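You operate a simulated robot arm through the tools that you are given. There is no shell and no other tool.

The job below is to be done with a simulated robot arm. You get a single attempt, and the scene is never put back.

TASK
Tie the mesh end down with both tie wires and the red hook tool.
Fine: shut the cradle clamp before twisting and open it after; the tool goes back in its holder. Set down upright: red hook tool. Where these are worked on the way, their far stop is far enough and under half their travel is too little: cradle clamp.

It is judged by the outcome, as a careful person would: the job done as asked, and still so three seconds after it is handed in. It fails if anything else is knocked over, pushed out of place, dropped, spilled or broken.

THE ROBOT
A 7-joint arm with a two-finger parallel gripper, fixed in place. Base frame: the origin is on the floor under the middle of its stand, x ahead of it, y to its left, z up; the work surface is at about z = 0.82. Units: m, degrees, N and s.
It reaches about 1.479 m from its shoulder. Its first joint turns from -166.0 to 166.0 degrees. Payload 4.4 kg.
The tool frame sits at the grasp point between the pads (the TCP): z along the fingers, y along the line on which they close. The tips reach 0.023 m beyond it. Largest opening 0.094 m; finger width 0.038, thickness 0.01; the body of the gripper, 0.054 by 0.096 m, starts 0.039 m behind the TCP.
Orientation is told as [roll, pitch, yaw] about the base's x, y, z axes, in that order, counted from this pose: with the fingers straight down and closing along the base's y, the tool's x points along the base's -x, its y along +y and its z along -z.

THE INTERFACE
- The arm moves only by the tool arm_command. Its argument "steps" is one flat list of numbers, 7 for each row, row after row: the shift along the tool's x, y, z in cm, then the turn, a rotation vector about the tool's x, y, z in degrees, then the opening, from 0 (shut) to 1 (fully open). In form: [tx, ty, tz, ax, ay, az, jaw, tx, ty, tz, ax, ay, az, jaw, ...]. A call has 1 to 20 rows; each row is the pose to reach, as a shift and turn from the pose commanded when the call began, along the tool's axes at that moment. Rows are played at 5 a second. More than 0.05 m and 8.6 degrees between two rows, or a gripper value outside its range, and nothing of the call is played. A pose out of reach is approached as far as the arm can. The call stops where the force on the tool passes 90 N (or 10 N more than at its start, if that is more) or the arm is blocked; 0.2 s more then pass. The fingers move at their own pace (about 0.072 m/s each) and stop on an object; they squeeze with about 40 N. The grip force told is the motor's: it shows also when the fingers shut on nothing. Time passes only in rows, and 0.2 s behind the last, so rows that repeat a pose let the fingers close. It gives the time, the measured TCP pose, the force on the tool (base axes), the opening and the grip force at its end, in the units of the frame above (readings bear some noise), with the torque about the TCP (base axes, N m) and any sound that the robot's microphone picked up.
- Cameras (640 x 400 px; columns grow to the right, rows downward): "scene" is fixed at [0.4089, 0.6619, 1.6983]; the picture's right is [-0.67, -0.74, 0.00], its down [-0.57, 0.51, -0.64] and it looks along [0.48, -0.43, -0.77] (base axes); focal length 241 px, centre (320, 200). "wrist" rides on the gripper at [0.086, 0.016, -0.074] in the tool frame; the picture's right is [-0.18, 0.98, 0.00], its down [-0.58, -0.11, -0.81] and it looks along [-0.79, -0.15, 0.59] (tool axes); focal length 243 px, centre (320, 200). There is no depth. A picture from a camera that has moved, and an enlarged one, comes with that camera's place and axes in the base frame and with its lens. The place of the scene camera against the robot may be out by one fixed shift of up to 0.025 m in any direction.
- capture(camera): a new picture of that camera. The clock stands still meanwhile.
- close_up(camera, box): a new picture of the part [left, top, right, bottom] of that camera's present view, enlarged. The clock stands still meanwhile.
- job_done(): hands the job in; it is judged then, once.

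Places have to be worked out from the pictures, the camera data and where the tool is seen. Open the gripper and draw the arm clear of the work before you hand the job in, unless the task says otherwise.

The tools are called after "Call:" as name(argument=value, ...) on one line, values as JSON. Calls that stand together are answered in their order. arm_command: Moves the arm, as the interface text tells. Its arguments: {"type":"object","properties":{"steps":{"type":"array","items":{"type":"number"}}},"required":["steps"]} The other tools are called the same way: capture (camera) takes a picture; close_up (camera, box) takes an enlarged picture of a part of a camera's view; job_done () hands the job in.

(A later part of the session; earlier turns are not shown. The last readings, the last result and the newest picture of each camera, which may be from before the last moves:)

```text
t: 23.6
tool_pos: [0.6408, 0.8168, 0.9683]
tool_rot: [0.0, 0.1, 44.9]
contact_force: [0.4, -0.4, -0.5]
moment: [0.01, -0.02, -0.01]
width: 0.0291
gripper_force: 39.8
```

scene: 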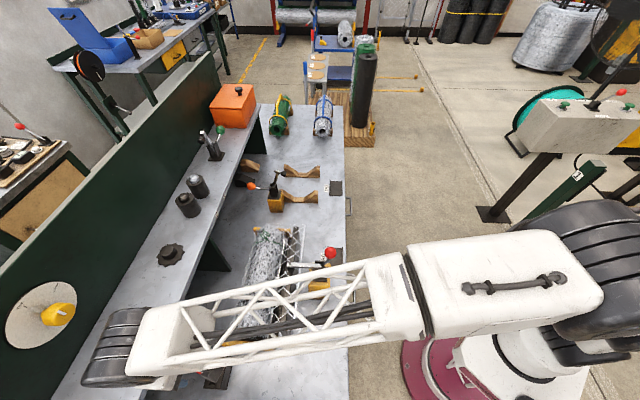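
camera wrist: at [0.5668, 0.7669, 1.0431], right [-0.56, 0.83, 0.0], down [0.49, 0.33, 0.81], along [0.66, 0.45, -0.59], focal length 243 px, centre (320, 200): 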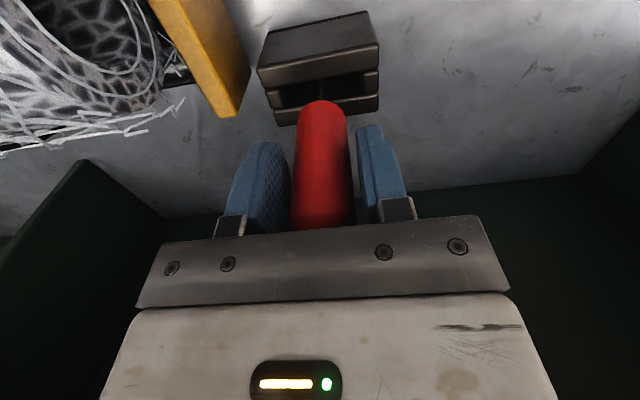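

Gripped cleanly (opening 0.029, no side load). I lift it straight up 12 cm in small rows.

Call:
arm_command(steps=[0, 0, -1.0, 0, 0, 0, 0.1, 0, 0, -2.0, 0, 0, 0, 0.1, 0, 0, -3.5, 0, 0, 0, 0.1, 0, 0, -5.0, 0, 0, 0, 0.1, 0, 0, -7.0, 0, 0, 0, 0.1, 0, 0, -9.0, 0, 0, 0, 0.1, 0, 0, -11.0, 0, 0, 0, 0.1, 0, 0, -13.0, 0, 0, 0, 0.1])

Call:
capture(camera="wrist")

Call:
capture(camera="scene")

Call:
close_up(camera="wrist", box=[240, 0, 400, 150])

```text
t: 25.4
tool_pos: [0.6412, 0.817, 1.0957]
tool_rot: [0.0, 0.1, 45.1]
contact_force: [0.2, 0.2, -0.8]
moment: [-0.06, 0.03, 0.04]
width: 0.0294
gripper_force: 40.0
```

```text
taken
camera wrist: at [0.5677, 0.7675, 1.1721], right [-0.56, 0.83, 0.0], down [0.49, 0.33, 0.81], along [0.66, 0.45, -0.59], focal length 243 px, centre (320, 200)
```

wrist: 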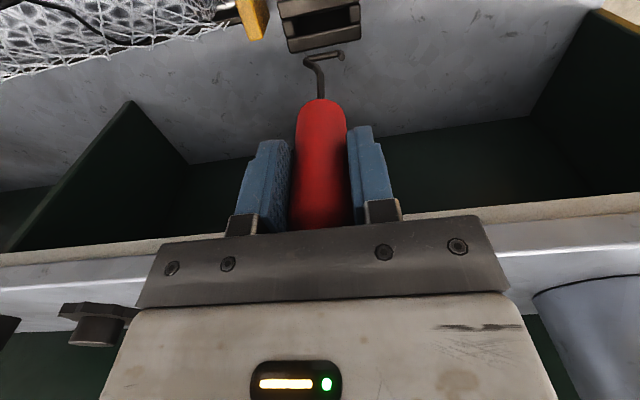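

```text
taken
```

scene: 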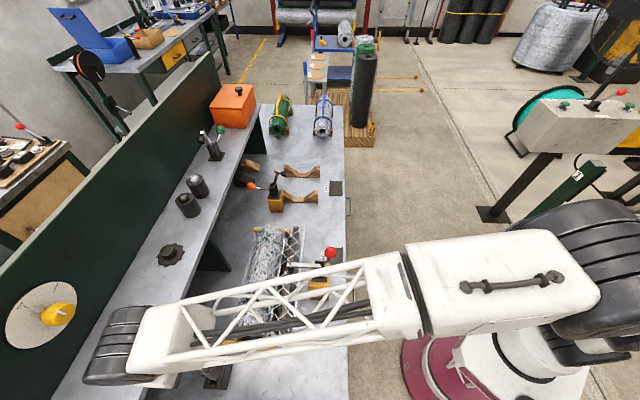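

```text
2.67 times, centred on (320, 75) of wrist
camera zoom: at [0.5677, 0.7675, 1.1721], right [-0.56, 0.83, 0.0], down [0.49, 0.33, 0.81], along [0.66, 0.45, -0.59], focal length 647 px, centre (320, 533)
```

zoom: 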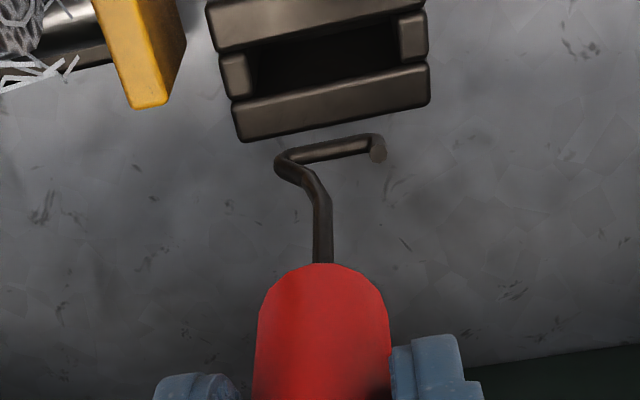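

The tool is a shank with a jog and a short horizontal hook bar about 13 cm below the TCP, its tip pointing +L (gripper's +y) with an upturned end. The black eyes are around (W 0.947, L −0.039, z 1.012) with axes along W; I raise the tool and move to view both pairs of eyes closely.

Call:
arm_command(steps=[0, 0, -3, 0, 0, 0, 0.1, 0, 0, -7.5, 0, 0, 0, 0.1, 0, 0, -12.2, 0, 0, 0, 0.1, 1.88, -3.56, -12.2, 0, 0, 0, 0.1, 3.75, -7.12, -12.2, 0, 0, 0, 0.1, 5.62, -10.7, -12.2, 0, 0, 0, 0.1, 7.5, -14.25, -12.2, 0, 0, 0, 0.1, 9.4, -17.8, -12.2, 0, 0, 0, 0.1, 11.25, -21.4, -12.2, 0, 0, 0, 0.1, 13.1, -25, -12.2, 0, 0, 0, 0.1, 15, -28.5, -12.2, 0, 0, 0, 0.1])

Call:
capture(camera="wrist")

Call:
close_up(camera="wrist", box=[230, 60, 310, 130])

Call:
close_up(camera="wrist", box=[390, 30, 480, 110])

Call:
close_up(camera="wrist", box=[270, 30, 370, 110])

```text
t: 27.8
tool_pos: [0.7356, 0.5118, 1.2204]
tool_rot: [0.0, 0.1, 45.0]
contact_force: [0.3, -0.2, -1.5]
moment: [0.01, 0.02, -0.02]
width: 0.0292
gripper_force: 40.2
```

```text
taken
camera wrist: at [0.6623, 0.4616, 1.2952], right [-0.56, 0.83, 0.0], down [0.49, 0.33, 0.81], along [0.66, 0.46, -0.59], focal length 243 px, centre (320, 200)
```

wrist: 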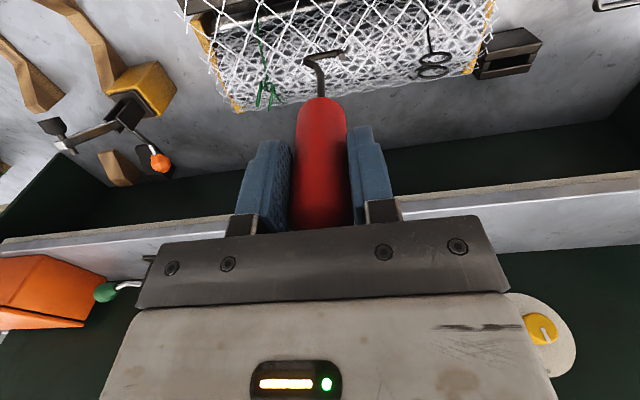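

```text
5.71 times, centred on (270, 95) of wrist
camera zoom: at [0.6623, 0.4616, 1.2952], right [-0.56, 0.83, 0.0], down [0.49, 0.33, 0.81], along [0.66, 0.46, -0.59], focal length 1386 px, centre (606, 800)
```

zoom: 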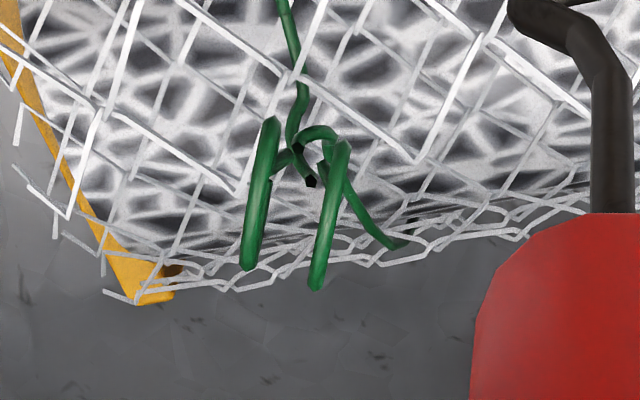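

```text
5.00 times, centred on (435, 70) of wrist
camera zoom: at [0.6623, 0.4616, 1.2952], right [-0.56, 0.83, 0.0], down [0.49, 0.33, 0.81], along [0.66, 0.46, -0.59], focal length 1213 px, centre (-255, 850)
```

zoom: 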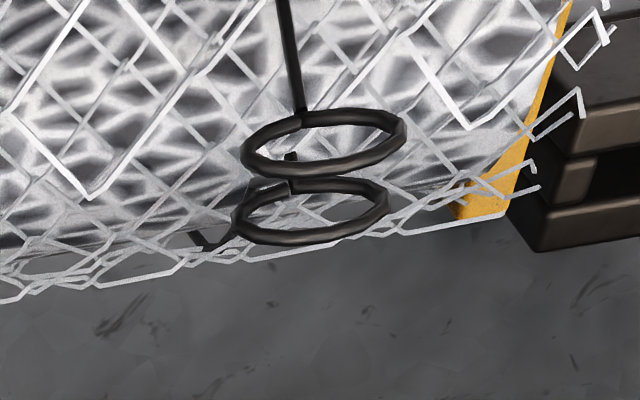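

```text
5.00 times, centred on (320, 70) of wrist
camera zoom: at [0.6623, 0.4616, 1.2952], right [-0.56, 0.83, 0.0], down [0.49, 0.33, 0.81], along [0.66, 0.46, -0.59], focal length 1213 px, centre (320, 850)
```

zoom: 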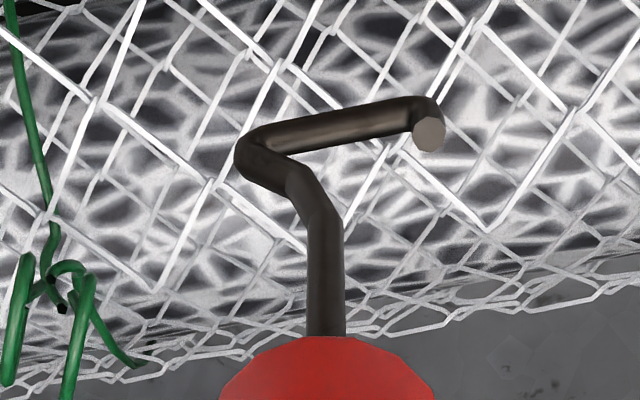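

Measured black eyes: centres at (0.939, −0.039, 1.0126) and (0.954, −0.039, 1.0124), axis along W. Green eyes: about (0.953, −0.235, 1.005) and (0.946, −0.249, 1.005), axis about 60° from W toward +L. Before inserting I check, in free air, how far the wrist can turn the tool (turning clockwise from above first).

Call:
arm_command(steps=[0, 0, -2, 0, 0, 8, 0.1, 0, 0, -4, 0, 0, 16, 0.1, 0, 0, -5, 0, 0, 24, 0.1, 0, 0, -5, 0, 0, 32, 0.1, 0, 0, -5, 0, 0, 40, 0.1, 0, 0, -5, 0, 0, 48, 0.1, 0, 0, -5, 0, 0, 56, 0.1, 0, 0, -5, 0, 0, 64, 0.1, 0, 0, -5, 0, 0, 72, 0.1, 0, 0, -5, 0, 0, 80, 0.1, 0, 0, -5, 0, 0, 88, 0.1, 0, 0, -5, 0, 0, 96, 0.1, 0, 0, -5, 0, 0, 104, 0.1, 0, 0, -5, 0, 0, 112, 0.1, 0, 0, -5, 0, 0, 120, 0.1, 0, 0, -5, 0, 0, 128, 0.1, 0, 0, -5, 0, 0, 136, 0.1])

Call:
capture(camera="scene")

Call:
capture(camera="wrist")

```text
t: 31.4
tool_pos: [0.7372, 0.5109, 1.2704]
tool_rot: [0.0, 0.0, -91.2]
contact_force: [-0.4, 0.3, -0.4]
moment: [0.0, 0.04, -0.02]
width: 0.0289
gripper_force: 40.2
```

```text
taken
```

scene: 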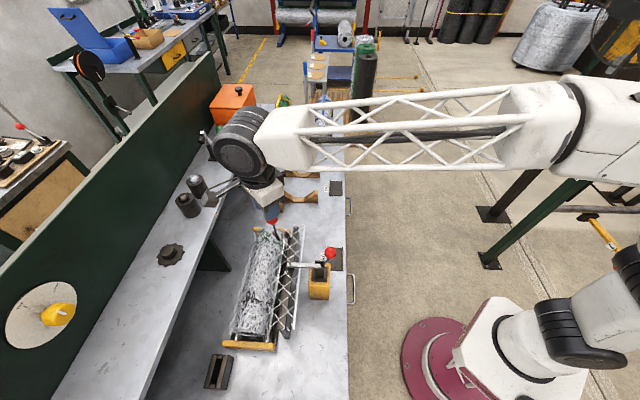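

```text
taken
camera wrist: at [0.7539, 0.5959, 1.3459], right [0.98, -0.2, 0.0], down [-0.12, -0.58, 0.81], along [-0.17, -0.79, -0.59], focal length 243 px, centre (320, 200)
```

wrist: 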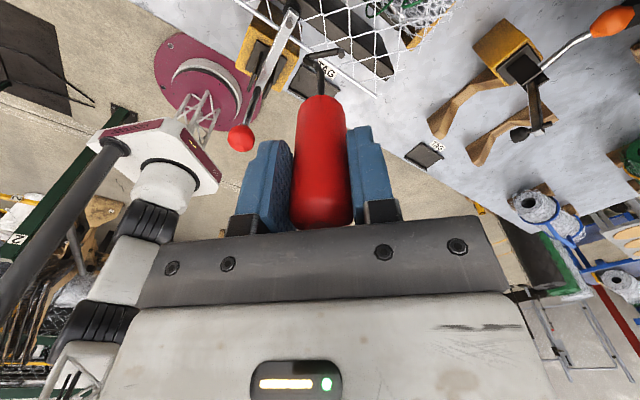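

Turned 136° without trouble (yaw −91). I keep turning the same way to find the limit.

Call:
arm_command(steps=[0, 0, 0, 0, 0, 8, 0.1, 0, 0, 0, 0, 0, 16, 0.1, 0, 0, 0, 0, 0, 24, 0.1, 0, 0, 0, 0, 0, 32, 0.1, 0, 0, 0, 0, 0, 40, 0.1, 0, 0, 0, 0, 0, 48, 0.1, 0, 0, 0, 0, 0, 56, 0.1, 0, 0, 0, 0, 0, 64, 0.1, 0, 0, 0, 0, 0, 72, 0.1, 0, 0, 0, 0, 0, 80, 0.1, 0, 0, 0, 0, 0, 88, 0.1, 0, 0, 0, 0, 0, 96, 0.1, 0, 0, 0, 0, 0, 104, 0.1, 0, 0, 0, 0, 0, 112, 0.1, 0, 0, 0, 0, 0, 120, 0.1, 0, 0, 0, 0, 0, 128, 0.1, 0, 0, 0, 0, 0, 136, 0.1, 0, 0, 0, 0, 0, 144, 0.1])

Call:
capture(camera="scene")

```text
t: 35.2
tool_pos: [0.751, 0.4937, 1.2726]
tool_rot: [-0.9, 0.1, -138.8]
contact_force: [0.1, 0.4, -0.2]
moment: [-0.03, 0.02, -0.02]
width: 0.029
gripper_force: 40.2
out of reach, approached as far as the arm can: row 6, 7, 8, 9, 10, 11, 12, 13, 14, 15, 16, 17, 18
```

```text
taken
```

scene: 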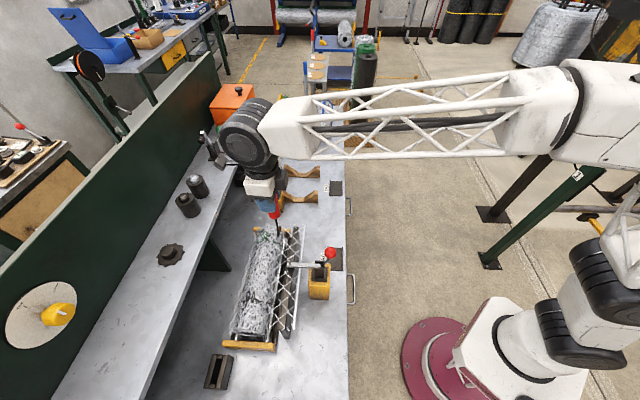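

The limit this way is around yaw −135. I turn back the other way and will then find the opposite limit.

Call:
arm_command(steps=[0, 0, 0, 0, 0, -8, 0.1, 0, 0, 0, 0, 0, -16, 0.1, 0, 0, 0, 0, 0, -24, 0.1, 0, 0, 0, 0, 0, -32, 0.1, 0, 0, 0, 0, 0, -40, 0.1, 0, 0, 0, 0, 0, -48, 0.1, 0, 0, 0, 0, 0, -56, 0.1, 0, 0, 0, 0, 0, -64, 0.1, 0, 0, 0, 0, 0, -72, 0.1, 0, 0, 0, 0, 0, -80, 0.1, 0, 0, 0, 0, 0, -88, 0.1, 0, 0, 0, 0, 0, -96, 0.1, 0, 0, 0, 0, 0, -104, 0.1, 0, 0, 0, 0, 0, -112, 0.1, 0, 0, 0, 0, 0, -120, 0.1, 0, 0, 0, 0, 0, -128, 0.1, 0, 0, 0, 0, 0, -136, 0.1, 0, 0, 0, 0, 0, -144, 0.1, 0, 0, 0, 0, 0, -152, 0.1])

```text
t: 39.2
tool_pos: [0.7505, 0.4929, 1.2747]
tool_rot: [0.7, 0.5, 13.3]
contact_force: [-0.1, -0.1, -0.7]
moment: [0.01, 0.01, -0.02]
width: 0.029
gripper_force: 40.1
```

The commanded pose follows the reachable one; now at yaw 13. I continue to find the other limit.

Call:
arm_command(steps=[0, 0, 0, 0, 0, -8, 0.1, 0, 0, 0, 0, 0, -16, 0.1, 0, 0, 0, 0, 0, -24, 0.1, 0, 0, 0, 0, 0, -32, 0.1, 0, 0, 0, 0, 0, -40, 0.1, 0, 0, 0, 0, 0, -48, 0.1, 0, 0, 0, 0, 0, -56, 0.1, 0, 0, 0, 0, 0, -64, 0.1, 0, 0, 0, 0, 0, -72, 0.1, 0, 0, 0, 0, 0, -80, 0.1, 0, 0, 0, 0, 0, -88, 0.1, 0, 0, 0, 0, 0, -96, 0.1, 0, 0, 0, 0, 0, -104, 0.1, 0, 0, 0, 0, 0, -112, 0.1, 0, 0, 0, 0, 0, -120, 0.1, 0, 0, 0, 0, 0, -128, 0.1, 0, 0, 0, 0, 0, -136, 0.1, 0, 0, 0, 0, 0, -144, 0.1, 0, 0, 0, 0, 0, -152, 0.1])

Call:
capture(camera="scene")

```text
t: 43.2
tool_pos: [0.7507, 0.4943, 1.2743]
tool_rot: [-0.6, -0.8, 165.3]
contact_force: [-0.1, 0.2, -0.7]
moment: [0.01, 0.01, -0.01]
width: 0.0293
gripper_force: 40.0
```

```text
taken
```

scene: 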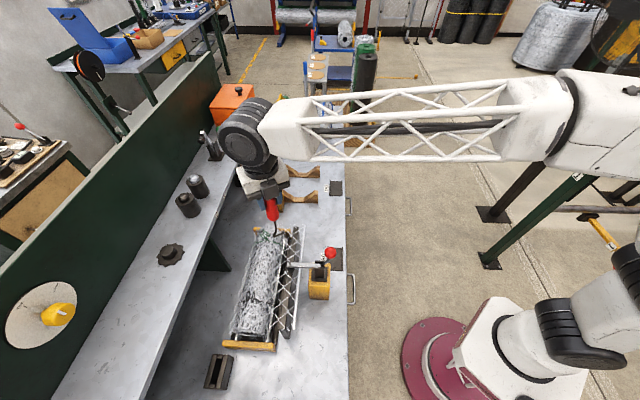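

Already at yaw 165 with no limit reached; I keep turning to find how far it goes.

Call:
arm_command(steps=[0, 0, 0, 0, 0, -8, 0.1, 0, 0, 0, 0, 0, -16, 0.1, 0, 0, 0, 0, 0, -24, 0.1, 0, 0, 0, 0, 0, -32, 0.1, 0, 0, 0, 0, 0, -40, 0.1, 0, 0, 0, 0, 0, -48, 0.1, 0, 0, 0, 0, 0, -56, 0.1, 0, 0, 0, 0, 0, -64, 0.1, 0, 0, 0, 0, 0, -72, 0.1, 0, 0, 0, 0, 0, -80, 0.1])

```text
t: 45.4
tool_pos: [0.7505, 0.4927, 1.2736]
tool_rot: [-0.9, -0.2, -154.7]
contact_force: [0.0, 0.6, -1.8]
moment: [0.02, 0.04, -0.03]
width: 0.0292
gripper_force: 40.2
out of reach, approached as far as the arm can: row 6, 7, 8, 9, 10
```

The usable yaw range is about −135° to +205°. My plan for the black pair is to enter with the hook tip pointing −W (yaw 135) from the far side and twist clockwise. I first turn back to yaw 135.

Call:
arm_command(steps=[0, 0, 0, 0, 0, 7.8, 0.1, 0, 0, 0, 0, 0, 15.6, 0.1, 0, 0, 0, 0, 0, 23.4, 0.1, 0, 0, 0, 0, 0, 31.2, 0.1, 0, 0, 0, 0, 0, 39, 0.1, 0, 0, 0, 0, 0, 46.8, 0.1, 0, 0, 0, 0, 0, 54.6, 0.1, 0, 0, 0, 0, 0, 62.4, 0.1, 0, 0, 0, 0, 0, 70.2, 0.1])

Call:
capture(camera="wrist")

```text
t: 47.4
tool_pos: [0.7508, 0.4945, 1.2734]
tool_rot: [-0.1, -0.9, 134.9]
contact_force: [0.5, 0.3, 0.1]
moment: [-0.02, 0.02, -0.02]
width: 0.0291
gripper_force: 39.8
```

```text
taken
camera wrist: at [0.7999, 0.4199, 1.3478], right [-0.83, -0.56, 0.0], down [-0.33, 0.48, 0.82], along [-0.46, 0.67, -0.58], focal length 243 px, centre (320, 200)
```

wrist: 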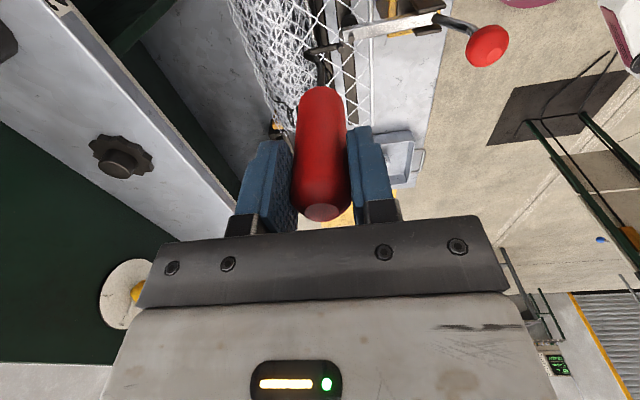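

The handle seems to sit a little lower in the pads than before, so I check the hook's place relative to the TCP with close-ups.

Call:
close_up(camera="wrist", box=[270, 20, 370, 100])

Call:
close_up(camera="wrist", box=[270, 70, 370, 230])

Call:
close_up(camera="scene", box=[230, 140, 330, 250])

```text
5.00 times, centred on (320, 60) of wrist
camera zoom: at [0.7999, 0.4199, 1.3478], right [-0.83, -0.56, 0.0], down [-0.33, 0.48, 0.82], along [-0.46, 0.67, -0.58], focal length 1213 px, centre (320, 900)
```

zoom: 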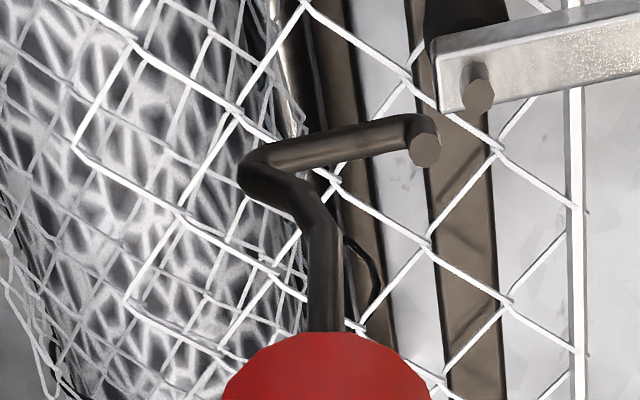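

```text
2.50 times, centred on (320, 150) of wrist
camera zoom: at [0.7999, 0.4199, 1.3478], right [-0.83, -0.56, 0.0], down [-0.33, 0.48, 0.82], along [-0.46, 0.67, -0.58], focal length 606 px, centre (320, 325)
```

zoom: 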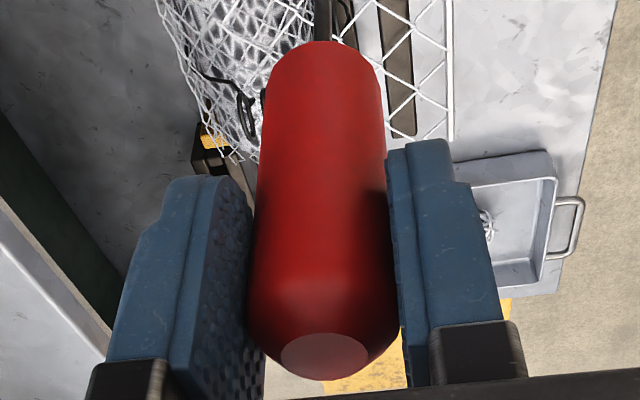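

```text
3.64 times, centred on (280, 195) of scene
camera zoom: at [0.4089, 0.6619, 1.6983], right [-0.67, -0.74, 0.0], down [-0.57, 0.51, -0.64], along [0.48, -0.43, -0.77], focal length 875 px, centre (466, 218)
```

zoom: 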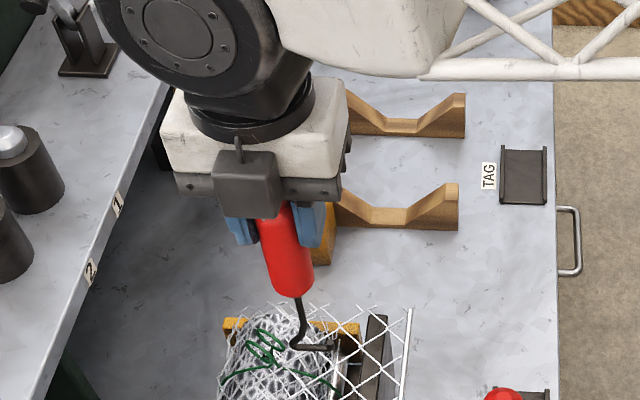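

The hook has slid about 12 mm down in the pads since the lift. I hold still for 3 s to see whether it's a steady creep or came from the turning.

Call:
arm_command(steps=[0, 0, 0, 0, 0, 0, 0, 0, 0, 0, 0, 0, 0, 0, 0, 0, 0, 0, 0, 0, 0, 0, 0, 0, 0, 0, 0, 0, 0, 0, 0, 0, 0, 0, 0, 0, 0, 0, 0, 0, 0, 0, 0, 0, 0, 0, 0, 0, 0, 0, 0, 0, 0, 0, 0, 0, 0, 0, 0, 0, 0, 0, 0, 0, 0, 0, 0, 0, 0, 0, 0, 0, 0, 0, 0, 0, 0, 0, 0, 0, 0, 0, 0, 0, 0, 0, 0, 0, 0, 0, 0, 0, 0, 0, 0, 0, 0, 0])

Call:
close_up(camera="wrist", box=[270, 20, 370, 100])

```text
t: 50.4
tool_pos: [0.7512, 0.4942, 1.2745]
tool_rot: [-0.1, -0.9, 135.0]
contact_force: [0.9, 0.2, -1.0]
moment: [-0.01, -0.03, 0.01]
width: 0.0288
gripper_force: 40.4
```

```text
5.00 times, centred on (320, 60) of wrist
camera zoom: at [0.8, 0.42, 1.3478], right [-0.83, -0.56, 0.0], down [-0.33, 0.48, 0.82], along [-0.46, 0.67, -0.58], focal length 1213 px, centre (320, 900)
```

zoom: 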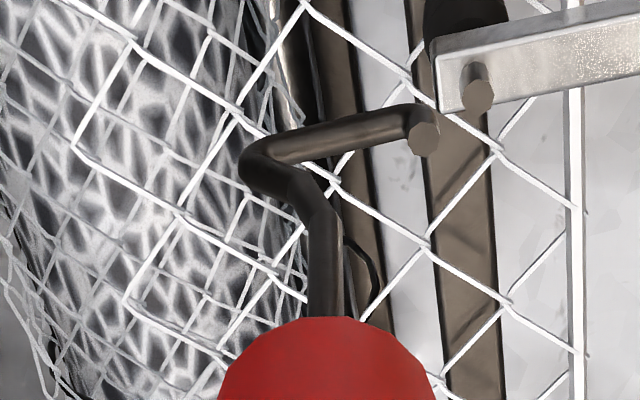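

It's a steady creep of about 0.7 mm/s, so each grasp gives limited time; I must work briskly and re-seat the tool in its holder between wires. I move now to a pre-insertion place beyond the black eyes (far side, hook tip pointing back toward the robot), levelling the tilt.

Call:
arm_command(steps=[-2.9, -2.2, 1.0, -0.05, 0.45, 0, 0, -5.8, -4.4, 2.0, -0.1, 0.9, 0, 0, -8.7, -6.6, 3.0, -0.1, 0.9, 0, 0, -11.5, -8.8, 4.5, -0.1, 0.9, 0, 0, -14.12, -11.0, 7.0, -0.1, 0.9, 0, 0, -14.12, -11.0, 9.5, -0.1, 0.9, 0, 0, -14.12, -11.0, 10.5, -0.1, 0.9, 0, 0])

Call:
capture(camera="wrist")

Call:
close_up(camera="wrist", box=[270, 20, 390, 110])

Call:
close_up(camera="scene", box=[220, 270, 290, 320])

```text
t: 52.0
tool_pos: [0.7274, 0.6729, 1.1721]
tool_rot: [0.0, 0.0, 135.0]
contact_force: [-0.1, -0.3, -0.3]
moment: [0.03, 0.04, -0.04]
width: 0.0288
gripper_force: 39.6
```

```text
taken
camera wrist: at [0.7755, 0.5998, 1.247], right [-0.83, -0.56, 0.0], down [-0.33, 0.49, 0.81], along [-0.45, 0.67, -0.59], focal length 243 px, centre (320, 200)
```

wrist: 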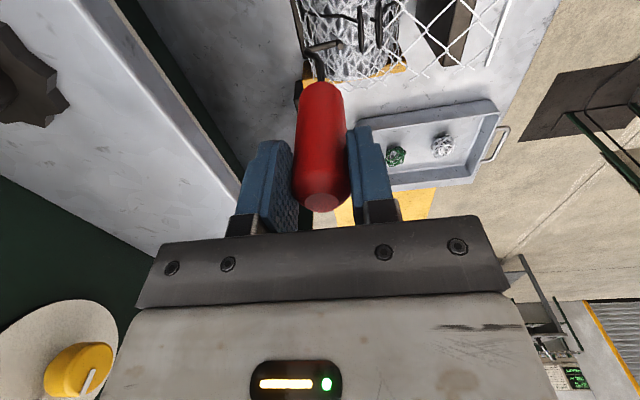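

```text
4.44 times, centred on (330, 65) of wrist
camera zoom: at [0.7755, 0.5998, 1.247], right [-0.83, -0.56, 0.0], down [-0.33, 0.49, 0.81], along [-0.45, 0.67, -0.59], focal length 1078 px, centre (276, 800)
```

zoom: 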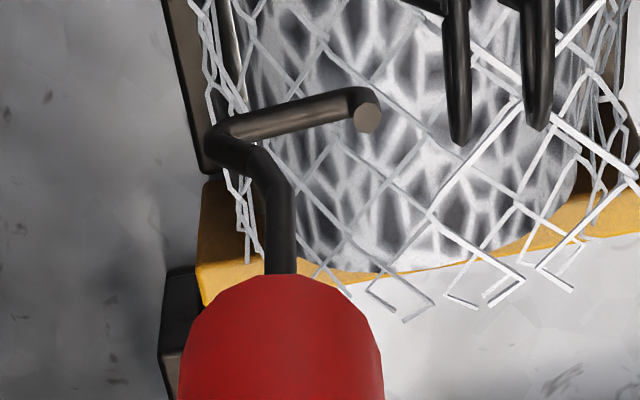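

```text
8.00 times, centred on (255, 295) of scene
camera zoom: at [0.4089, 0.6619, 1.6983], right [-0.67, -0.74, 0.0], down [-0.57, 0.51, -0.64], along [0.48, -0.43, -0.77], focal length 1925 px, centre (840, -560)
```

zoom: 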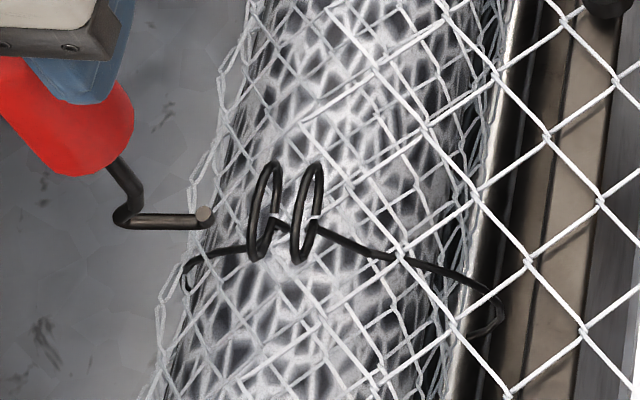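

The creep has sped up (≈1.5 mm/s, handle top now only ~1 cm above the TCP), so rather than risk a drop I take the tool straight back over its holder (yaw 45) to re-grip it lower down.

Call:
arm_command(steps=[-0.5, -0.2, -2.0, 0, 0, 8, 0, -2.0, -0.7, -2.0, 0, 0, 16, 0, -4.0, -1.2, -2.0, 0, 0, 24, 0, -6.0, -1.7, -2.0, 0, 0, 32, 0, -8.0, -2.2, -2.0, 0, 0, 40, 0, -10.0, -2.7, -2.0, 0, 0, 48, 0, -12.0, -3.2, -1.5, 0, 0, 56, 0, -14.0, -3.7, 0, 0, 0, 64, 0, -15.5, -4.1, 2.0, 0, 0, 72, 0, -16.35, -4.18, 4.0, 0, 0, 80, 0, -16.35, -4.18, 6.0, 0, 0, 88, 0, -16.35, -4.18, 7.0, 0, 0, 90, 0])

Call:
capture(camera="wrist")

Call:
close_up(camera="wrist", box=[250, 0, 390, 100])

```text
t: 54.6
tool_pos: [0.6419, 0.8182, 1.1015]
tool_rot: [0.0, 0.1, 44.8]
contact_force: [0.5, -0.4, -0.7]
moment: [-0.01, -0.02, 0.0]
width: 0.0288
gripper_force: 39.9
```

```text
taken
camera wrist: at [0.5676, 0.7681, 1.1764], right [-0.56, 0.83, 0.0], down [0.49, 0.33, 0.81], along [0.67, 0.45, -0.59], focal length 243 px, centre (320, 200)
```

wrist: 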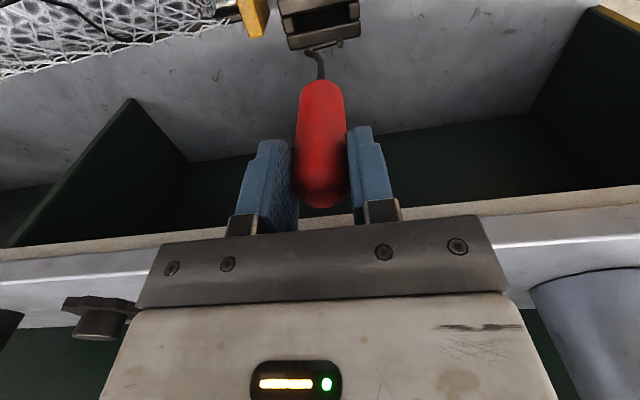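

```text
4.00 times, centred on (320, 50) of wrist
camera zoom: at [0.5676, 0.7681, 1.1764], right [-0.56, 0.83, 0.0], down [0.49, 0.33, 0.81], along [0.67, 0.45, -0.59], focal length 970 px, centre (320, 800)
```

zoom: 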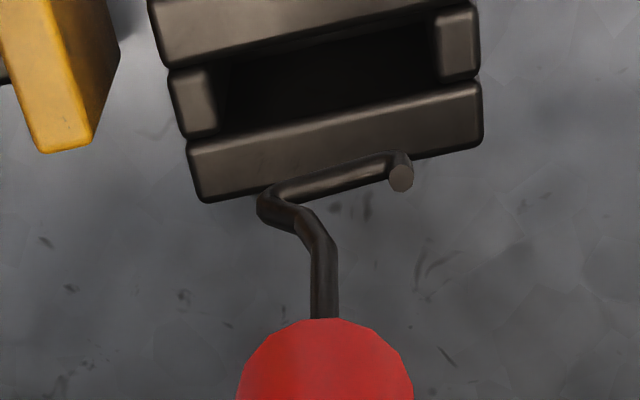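

The tool is over its slot at the same TCP place as when lifted, hook in line with the slot. I lower it into the holder.

Call:
arm_command(steps=[0, 0, 2.5, 0, 0, 0, 0, 0, 0, 5.0, 0, 0, 0, 0, 0, 0, 7.5, 0, 0, 0, 0, 0, 0, 9.5, 0, 0, 0, 0, 0, 0, 10.6, 0, 0, 0, 0])

Call:
capture(camera="wrist")

```text
t: 55.2
tool_pos: [0.6433, 0.8192, 1.0734]
tool_rot: [0.3, -1.6, 45.0]
contact_force: [-2.0, -2.5, 8.1]
moment: [0.26, -0.49, -0.04]
width: 0.0288
gripper_force: 40.2
stopped in row 3: the force on the tool passed its limit at 112 N (the readings are from after the stop); the commanded pose is now the measured one
```

```text
taken
camera wrist: at [0.5684, 0.7679, 1.1454], right [-0.56, 0.83, 0.01], down [0.47, 0.32, 0.82], along [0.68, 0.47, -0.57], focal length 243 px, centre (320, 200)
```

wrist: 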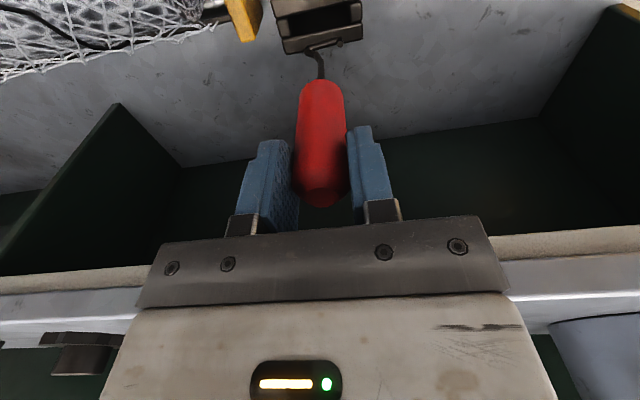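

The descent was blocked at z≈1.073 with the hook still above the holder, and the tool tilted −1.6°. I look to find what touched.

Call:
capture(camera="scene")

Call:
close_up(camera="scene", box=[60, 290, 260, 400])

Call:
close_up(camera="wrist", box=[260, 0, 380, 100])

Call:
close_up(camera="wrist", box=[230, 90, 410, 240])

```text
taken
```

scene: 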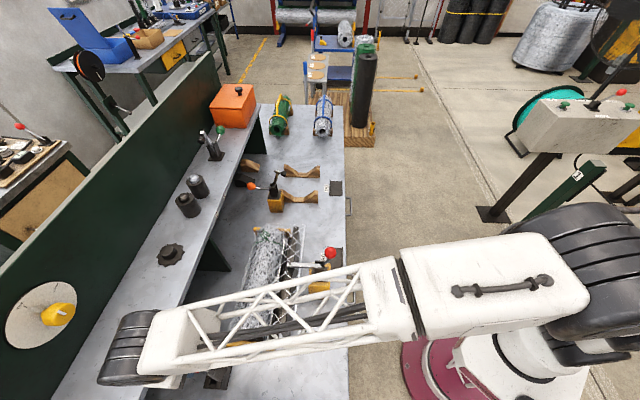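

```text
3.20 times, centred on (160, 345) of scene
camera zoom: at [0.4089, 0.6619, 1.6983], right [-0.67, -0.74, 0.0], down [-0.57, 0.51, -0.64], along [0.48, -0.43, -0.77], focal length 770 px, centre (832, -264)
```

zoom: 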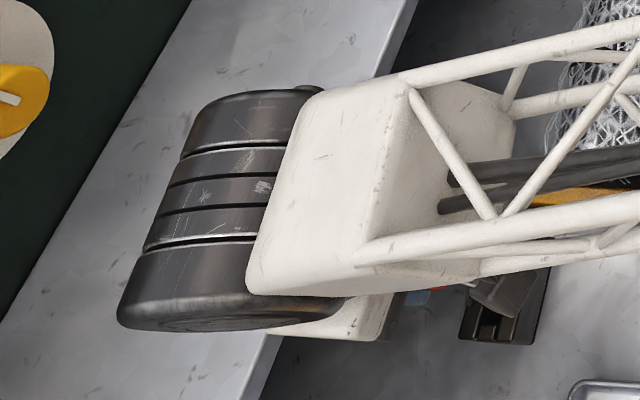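

```text
4.00 times, centred on (320, 50) of wrist
camera zoom: at [0.5684, 0.7679, 1.1454], right [-0.56, 0.83, 0.01], down [0.47, 0.32, 0.82], along [0.68, 0.47, -0.57], focal length 970 px, centre (320, 800)
```

zoom: 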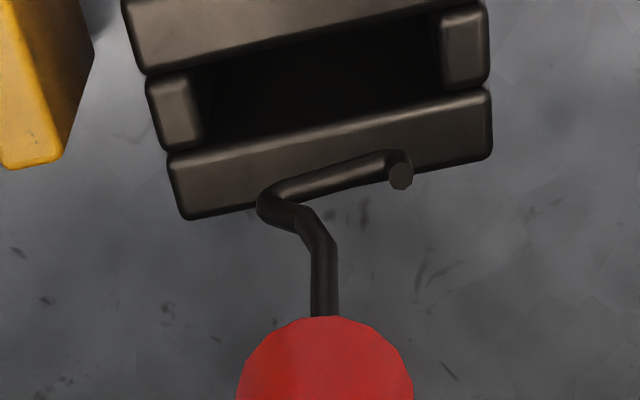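

```text
2.67 times, centred on (320, 165) of wrist
camera zoom: at [0.5684, 0.7679, 1.1454], right [-0.56, 0.83, 0.01], down [0.47, 0.32, 0.82], along [0.68, 0.47, -0.57], focal length 647 px, centre (320, 293)
```

zoom: 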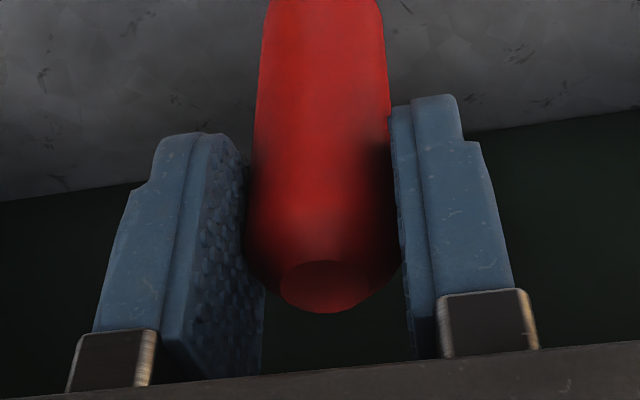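

The hook bar seems to have landed on the far rim of the narrow slot — the tool came in about 2 mm too far in W and tilted. I rise a little, level it, shift to W≈1.0285 and compare hook and slot again.

Call:
arm_command(steps=[0.3, 0.05, -0.6, 0.15, 0.8, 0, 0, 0.57, 0.1, -1.0, 0.3, 1.6, 0, 0])

Call:
close_up(camera="wrist", box=[260, 0, 380, 100])

Call:
close_up(camera="wrist", box=[230, 90, 410, 240])

```text
t: 55.8
tool_pos: [0.6397, 0.8162, 1.0815]
tool_rot: [0.0, 0.1, 44.9]
contact_force: [-0.3, 0.3, -1.0]
moment: [-0.02, 0.03, 0.0]
width: 0.0287
gripper_force: 39.5
```

```text
4.00 times, centred on (320, 50) of wrist
camera zoom: at [0.5644, 0.7661, 1.1563], right [-0.56, 0.83, 0.0], down [0.49, 0.34, 0.81], along [0.67, 0.45, -0.59], focal length 970 px, centre (320, 800)
```

zoom: 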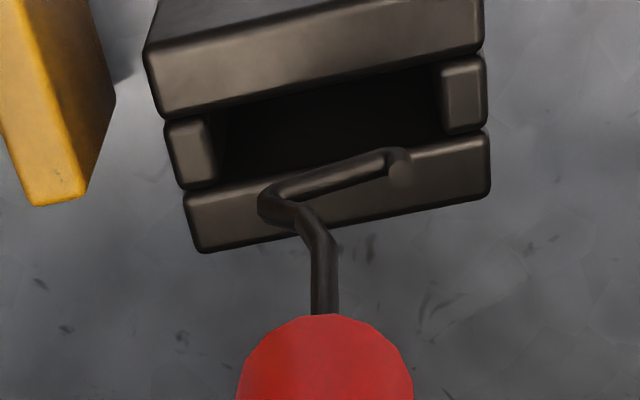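

```text
2.67 times, centred on (320, 165) of wrist
camera zoom: at [0.5644, 0.7661, 1.1563], right [-0.56, 0.83, 0.0], down [0.49, 0.34, 0.81], along [0.67, 0.45, -0.59], focal length 647 px, centre (320, 293)
```

zoom: 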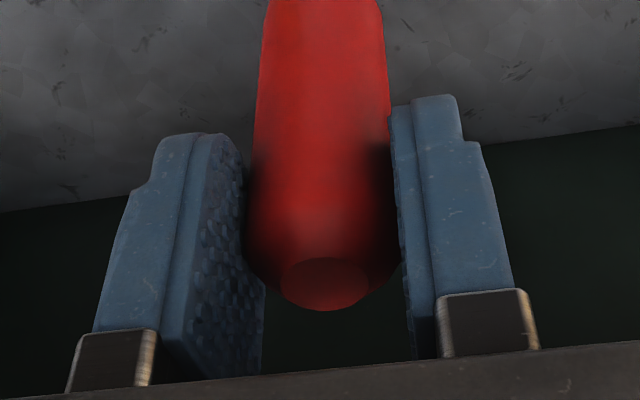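

Now the rim measures at z≈0.893 with the slot spanning W 1.022–1.038, and the hook plane at about W 1.031 — inside it with 4 mm margin each side. I lower again.

Call:
arm_command(steps=[0, 0, 2.0, 0, 0, 0, 0, 0, 0, 4.0, 0, 0, 0, 0, 0, 0, 6.0, 0, 0, 0, 0, 0, 0, 7.5, 0, 0, 0, 0, 0, 0, 8.5, 0, 0, 0, 0])

Call:
capture(camera="wrist")

```text
t: 57.0
tool_pos: [0.6384, 0.8153, 0.9957]
tool_rot: [-0.1, 0.1, 45.1]
contact_force: [0.8, 0.4, -1.2]
moment: [-0.01, 0.0, -0.01]
width: 0.0286
gripper_force: 40.2
```

```text
taken
camera wrist: at [0.5649, 0.7646, 1.0711], right [-0.56, 0.83, 0.0], down [0.49, 0.34, 0.81], along [0.67, 0.45, -0.59], focal length 243 px, centre (320, 200)
```

wrist: 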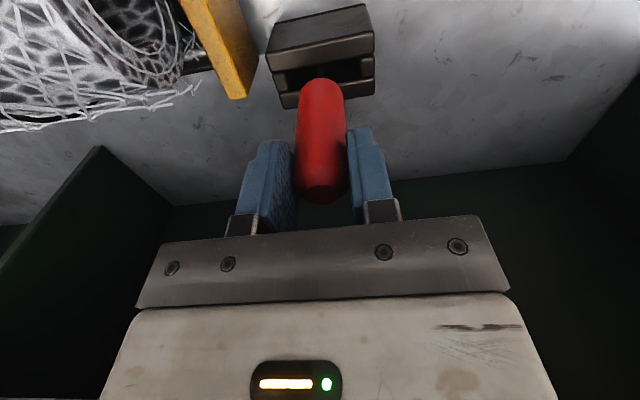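

The hook is in the slot with no contact. I lower a bit more until it rests.

Call:
arm_command(steps=[0, 0, 0.3, 0, 0, 0, 0, 0, 0, 0.6, 0, 0, 0, 0])

```text
t: 57.6
tool_pos: [0.6386, 0.8152, 0.9938]
tool_rot: [0.0, 0.0, 45.0]
contact_force: [0.5, -4.9, 25.4]
moment: [-0.56, -0.1, -0.09]
width: 0.0289
gripper_force: 40.0
```

It rests on the holder floor (25 N up). I relax 2 mm, open the fingers gently, and look.

Call:
arm_command(steps=[0, 0, -0.3, 0, 0, 0, 0, 0, 0, -0.3, 0, 0, 0, 0.2, 0, 0, -0.3, 0, 0, 0, 0.35, 0, 0, -0.3, 0, 0, 0, 0.5, 0, 0, -0.3, 0, 0, 0, 0.6])

Call:
capture(camera="wrist")

Call:
close_up(camera="wrist", box=[250, 60, 390, 230])

```text
t: 58.8
tool_pos: [0.64, 0.8157, 0.9924]
tool_rot: [-0.1, 0.1, 45.0]
contact_force: [-0.6, 0.9, 0.2]
moment: [0.0, 0.02, -0.01]
width: 0.0565
gripper_force: 0.1
```

```text
taken
camera wrist: at [0.5651, 0.7658, 1.0679], right [-0.56, 0.83, 0.0], down [0.49, 0.34, 0.81], along [0.67, 0.45, -0.59], focal length 243 px, centre (320, 200)
```

wrist: 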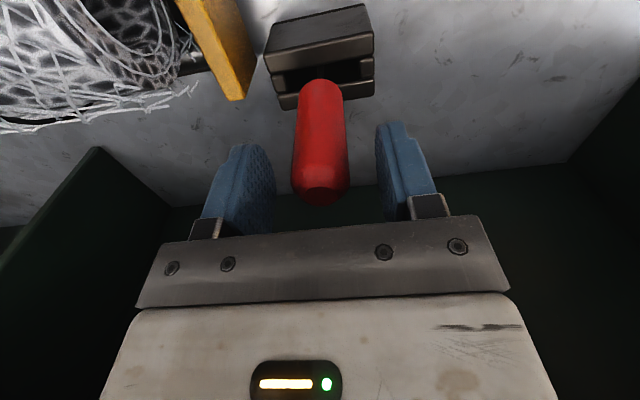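

```text
2.35 times, centred on (320, 145) of wrist
camera zoom: at [0.5651, 0.7658, 1.0679], right [-0.56, 0.83, 0.0], down [0.49, 0.34, 0.81], along [0.67, 0.45, -0.59], focal length 571 px, centre (320, 329)
```

zoom: 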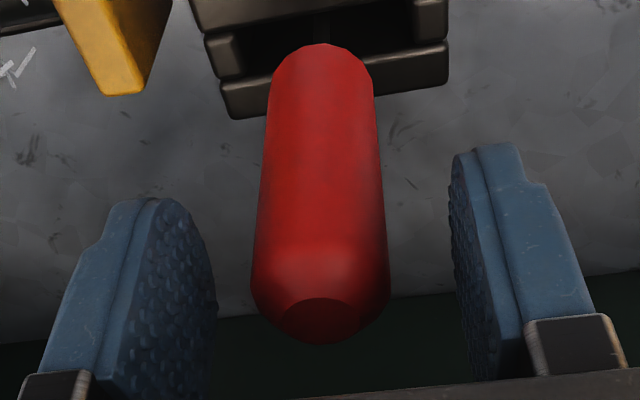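

The tool stands upright in its holder. I shift 4.5 mm in W to centre the pads on it, lower 2.9 cm so the handle sits deep in the pads, and grip again.

Call:
arm_command(steps=[-0.45, 0, 0.5, 0, 0, 0, 0.6, -0.45, 0, 1.7, 0, 0, 0, 0.6, -0.45, 0, 2.9, 0, 0, 0, 0.6, -0.45, 0, 2.9, 0, 0, 0, 0.3, -0.45, 0, 2.9, 0, 0, 0, 0.0, -0.45, 0, 2.9, 0, 0, 0, 0.0])

Call:
close_up(camera="wrist", box=[230, 60, 410, 240])

```text
t: 60.2
tool_pos: [0.644, 0.8179, 0.9637]
tool_rot: [-0.1, 0.1, 44.9]
contact_force: [-0.3, 0.0, 1.0]
moment: [0.16, 0.13, -0.03]
width: 0.0289
gripper_force: 40.0
```

```text
2.22 times, centred on (320, 150) of wrist
camera zoom: at [0.5691, 0.769, 1.039], right [-0.56, 0.83, 0.0], down [0.49, 0.34, 0.81], along [0.67, 0.45, -0.59], focal length 539 px, centre (320, 311)
```

zoom: 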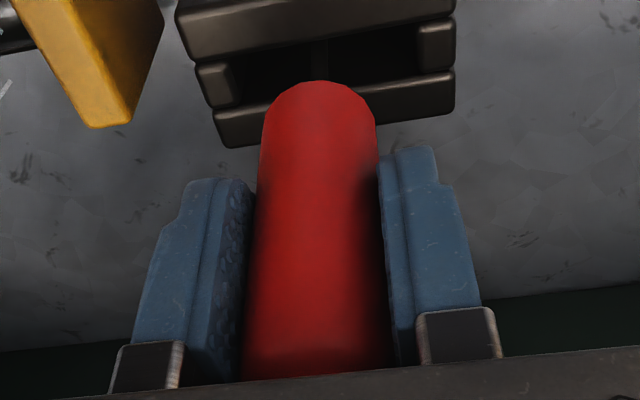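

Gripped with the handle deep in the pads. I lift it and go directly to the pre-insertion place beyond the black eyes, turning to yaw 135 on the way.

Call:
arm_command(steps=[0, 0, -2, 0, 0, 0, 0, 0, 0, -5, 0, 0, 0, 0, 0, 0, -9, 0, 0, 0, 0, 0, 0, -13, 0, 0, 0, 0, 0.5, -2, -16, 0, 0, -8, 0, 1.0, -4, -19.5, 0, 0, -16, 0, 1.6, -6, -20.5, 0, 0, -24, 0, 2.2, -8, -20.5, 0, 0, -32, 0, 2.8, -10, -20.5, 0, 0, -40, 0, 3.4, -12, -20.5, 0, 0, -48, 0, 4.0, -14, -20.5, 0, 0, -56, 0, 4.22, -15.5, -20.5, 0, 0, -64, 0, 4.22, -16.44, -20.5, 0, 0, -72, 0, 4.22, -16.44, -20.5, 0, 0, -80, 0, 4.22, -16.44, -20.2, 0, 0, -88, 0, 4.22, -16.44, -19.5, 0, 0, -90, 0])

Call:
capture(camera="wrist")

Call:
close_up(camera="wrist", box=[270, 0, 430, 120])

Call:
close_up(camera="scene", box=[220, 270, 290, 320])

```text
t: 61.0
tool_pos: [0.6389, 0.8156, 1.0217]
tool_rot: [-0.3, 1.7, 44.9]
contact_force: [-0.4, 0.3, -1.0]
moment: [0.0, 0.02, 0.0]
width: 0.0285
gripper_force: 39.7
stopped in row 3: the force on the tool passed its limit at 120 N (the readings are from after the stop); the commanded pose is now the measured one
```

```text
taken
camera wrist: at [0.5672, 0.7675, 1.0984], right [-0.56, 0.83, -0.01], down [0.5, 0.35, 0.79], along [0.66, 0.44, -0.61], focal length 243 px, centre (320, 200)
```

wrist: 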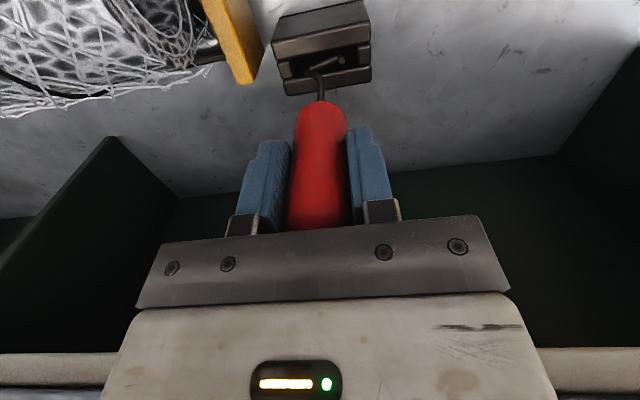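

```text
3.33 times, centred on (350, 60) of wrist
camera zoom: at [0.5672, 0.7675, 1.0984], right [-0.56, 0.83, -0.01], down [0.5, 0.35, 0.79], along [0.66, 0.44, -0.61], focal length 809 px, centre (220, 667)
```

zoom: 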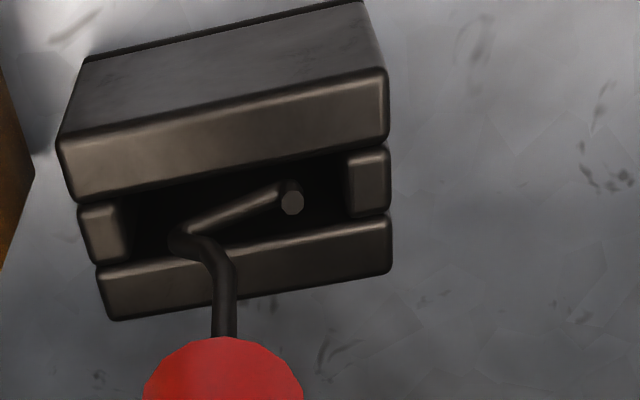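

```text
8.00 times, centred on (255, 295) of scene
camera zoom: at [0.4089, 0.6619, 1.6983], right [-0.67, -0.74, 0.0], down [-0.57, 0.51, -0.64], along [0.48, -0.43, -0.77], focal length 1925 px, centre (840, -560)
```

zoom: 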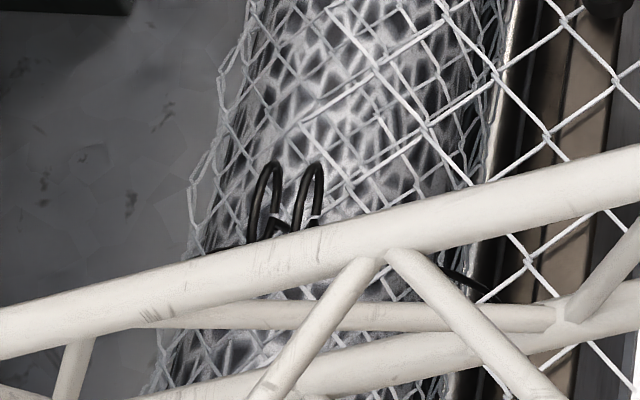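

The stop was from the gripper's upper body catching under the shelf (re-measured: its front edge is at about W≈1.08, z≈1.09), so near the holder I must keep the TCP at W ≤ 1.028. I level the tilt, keep W≈1.027 and raise gently.

Call:
arm_command(steps=[0.05, 0, 0, -0.15, -0.85, 0, 0, 0.07, 0, 0, -0.3, -1.7, 0, 0, 0.07, 0, -0.5, -0.3, -1.7, 0, 0, 0.07, 0, -1.0, -0.3, -1.7, 0, 0])

Call:
close_up(camera="wrist", box=[270, 0, 430, 120])

```text
t: 62.0
tool_pos: [0.6398, 0.8165, 1.0312]
tool_rot: [0.0, -0.1, 45.0]
contact_force: [0.1, 0.4, -0.5]
moment: [-0.01, 0.01, -0.02]
width: 0.0287
gripper_force: 40.1
```

```text
3.33 times, centred on (350, 60) of wrist
camera zoom: at [0.5657, 0.7658, 1.105], right [-0.56, 0.83, 0.0], down [0.49, 0.33, 0.81], along [0.67, 0.46, -0.59], focal length 809 px, centre (220, 667)
```

zoom: 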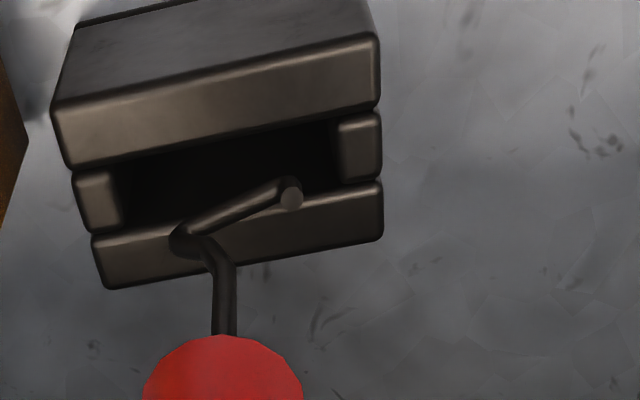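

No forces now, and the hook is at rim level, but the tool looks tilted a little in the pads from that bump. I lift clear of the slot and move back from the shelf, then inspect.

Call:
arm_command(steps=[0, 0, -1.0, 0, 0, 0, 0, 0, 0, -2.5, 0, 0, 0, 0, 0.5, 0, -4.5, 0, 0, 0, 0, 1.5, 0, -7.0, 0, 0, 0, 0])

Call:
capture(camera="wrist")

Call:
close_up(camera="wrist", box=[240, 0, 400, 120])

Call:
close_up(camera="scene", box=[120, 300, 270, 400])

```text
t: 63.0
tool_pos: [0.6274, 0.8029, 1.1005]
tool_rot: [0.1, 0.0, 45.0]
contact_force: [1.0, -0.7, -2.5]
moment: [0.01, 0.02, -0.04]
width: 0.0283
gripper_force: 39.8
```

```text
taken
camera wrist: at [0.5524, 0.7543, 1.1759], right [-0.56, 0.83, 0.0], down [0.49, 0.33, 0.81], along [0.67, 0.45, -0.59], focal length 243 px, centre (320, 200)
```

wrist: 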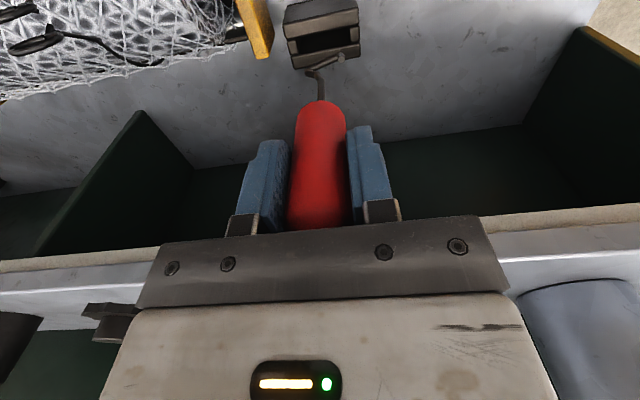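

```text
3.33 times, centred on (320, 60) of wrist
camera zoom: at [0.5524, 0.7543, 1.1759], right [-0.56, 0.83, 0.0], down [0.49, 0.33, 0.81], along [0.67, 0.45, -0.59], focal length 809 px, centre (320, 667)
```

zoom: 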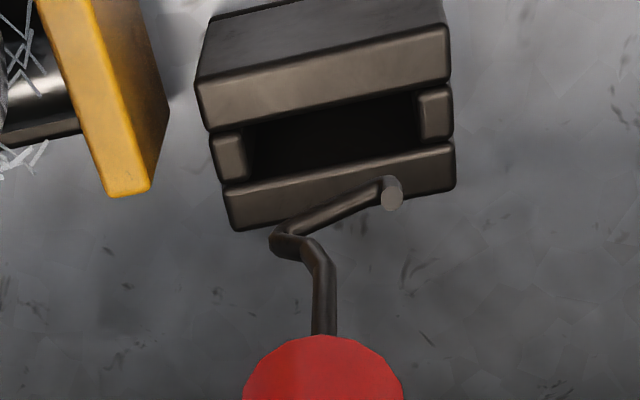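

```text
4.00 times, centred on (195, 350) of scene
camera zoom: at [0.4089, 0.6619, 1.6983], right [-0.67, -0.74, 0.0], down [-0.57, 0.51, -0.64], along [0.48, -0.43, -0.77], focal length 962 px, centre (820, -400)
```

zoom: 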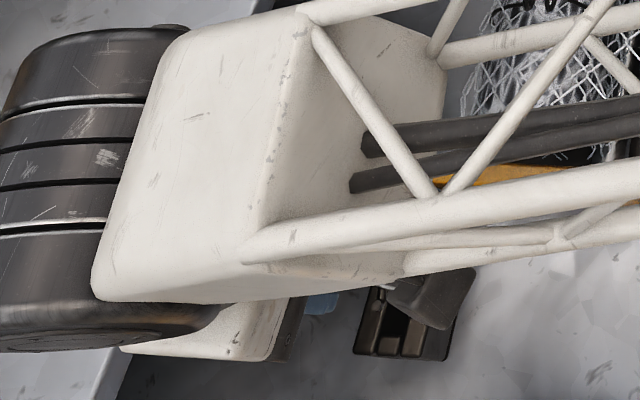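

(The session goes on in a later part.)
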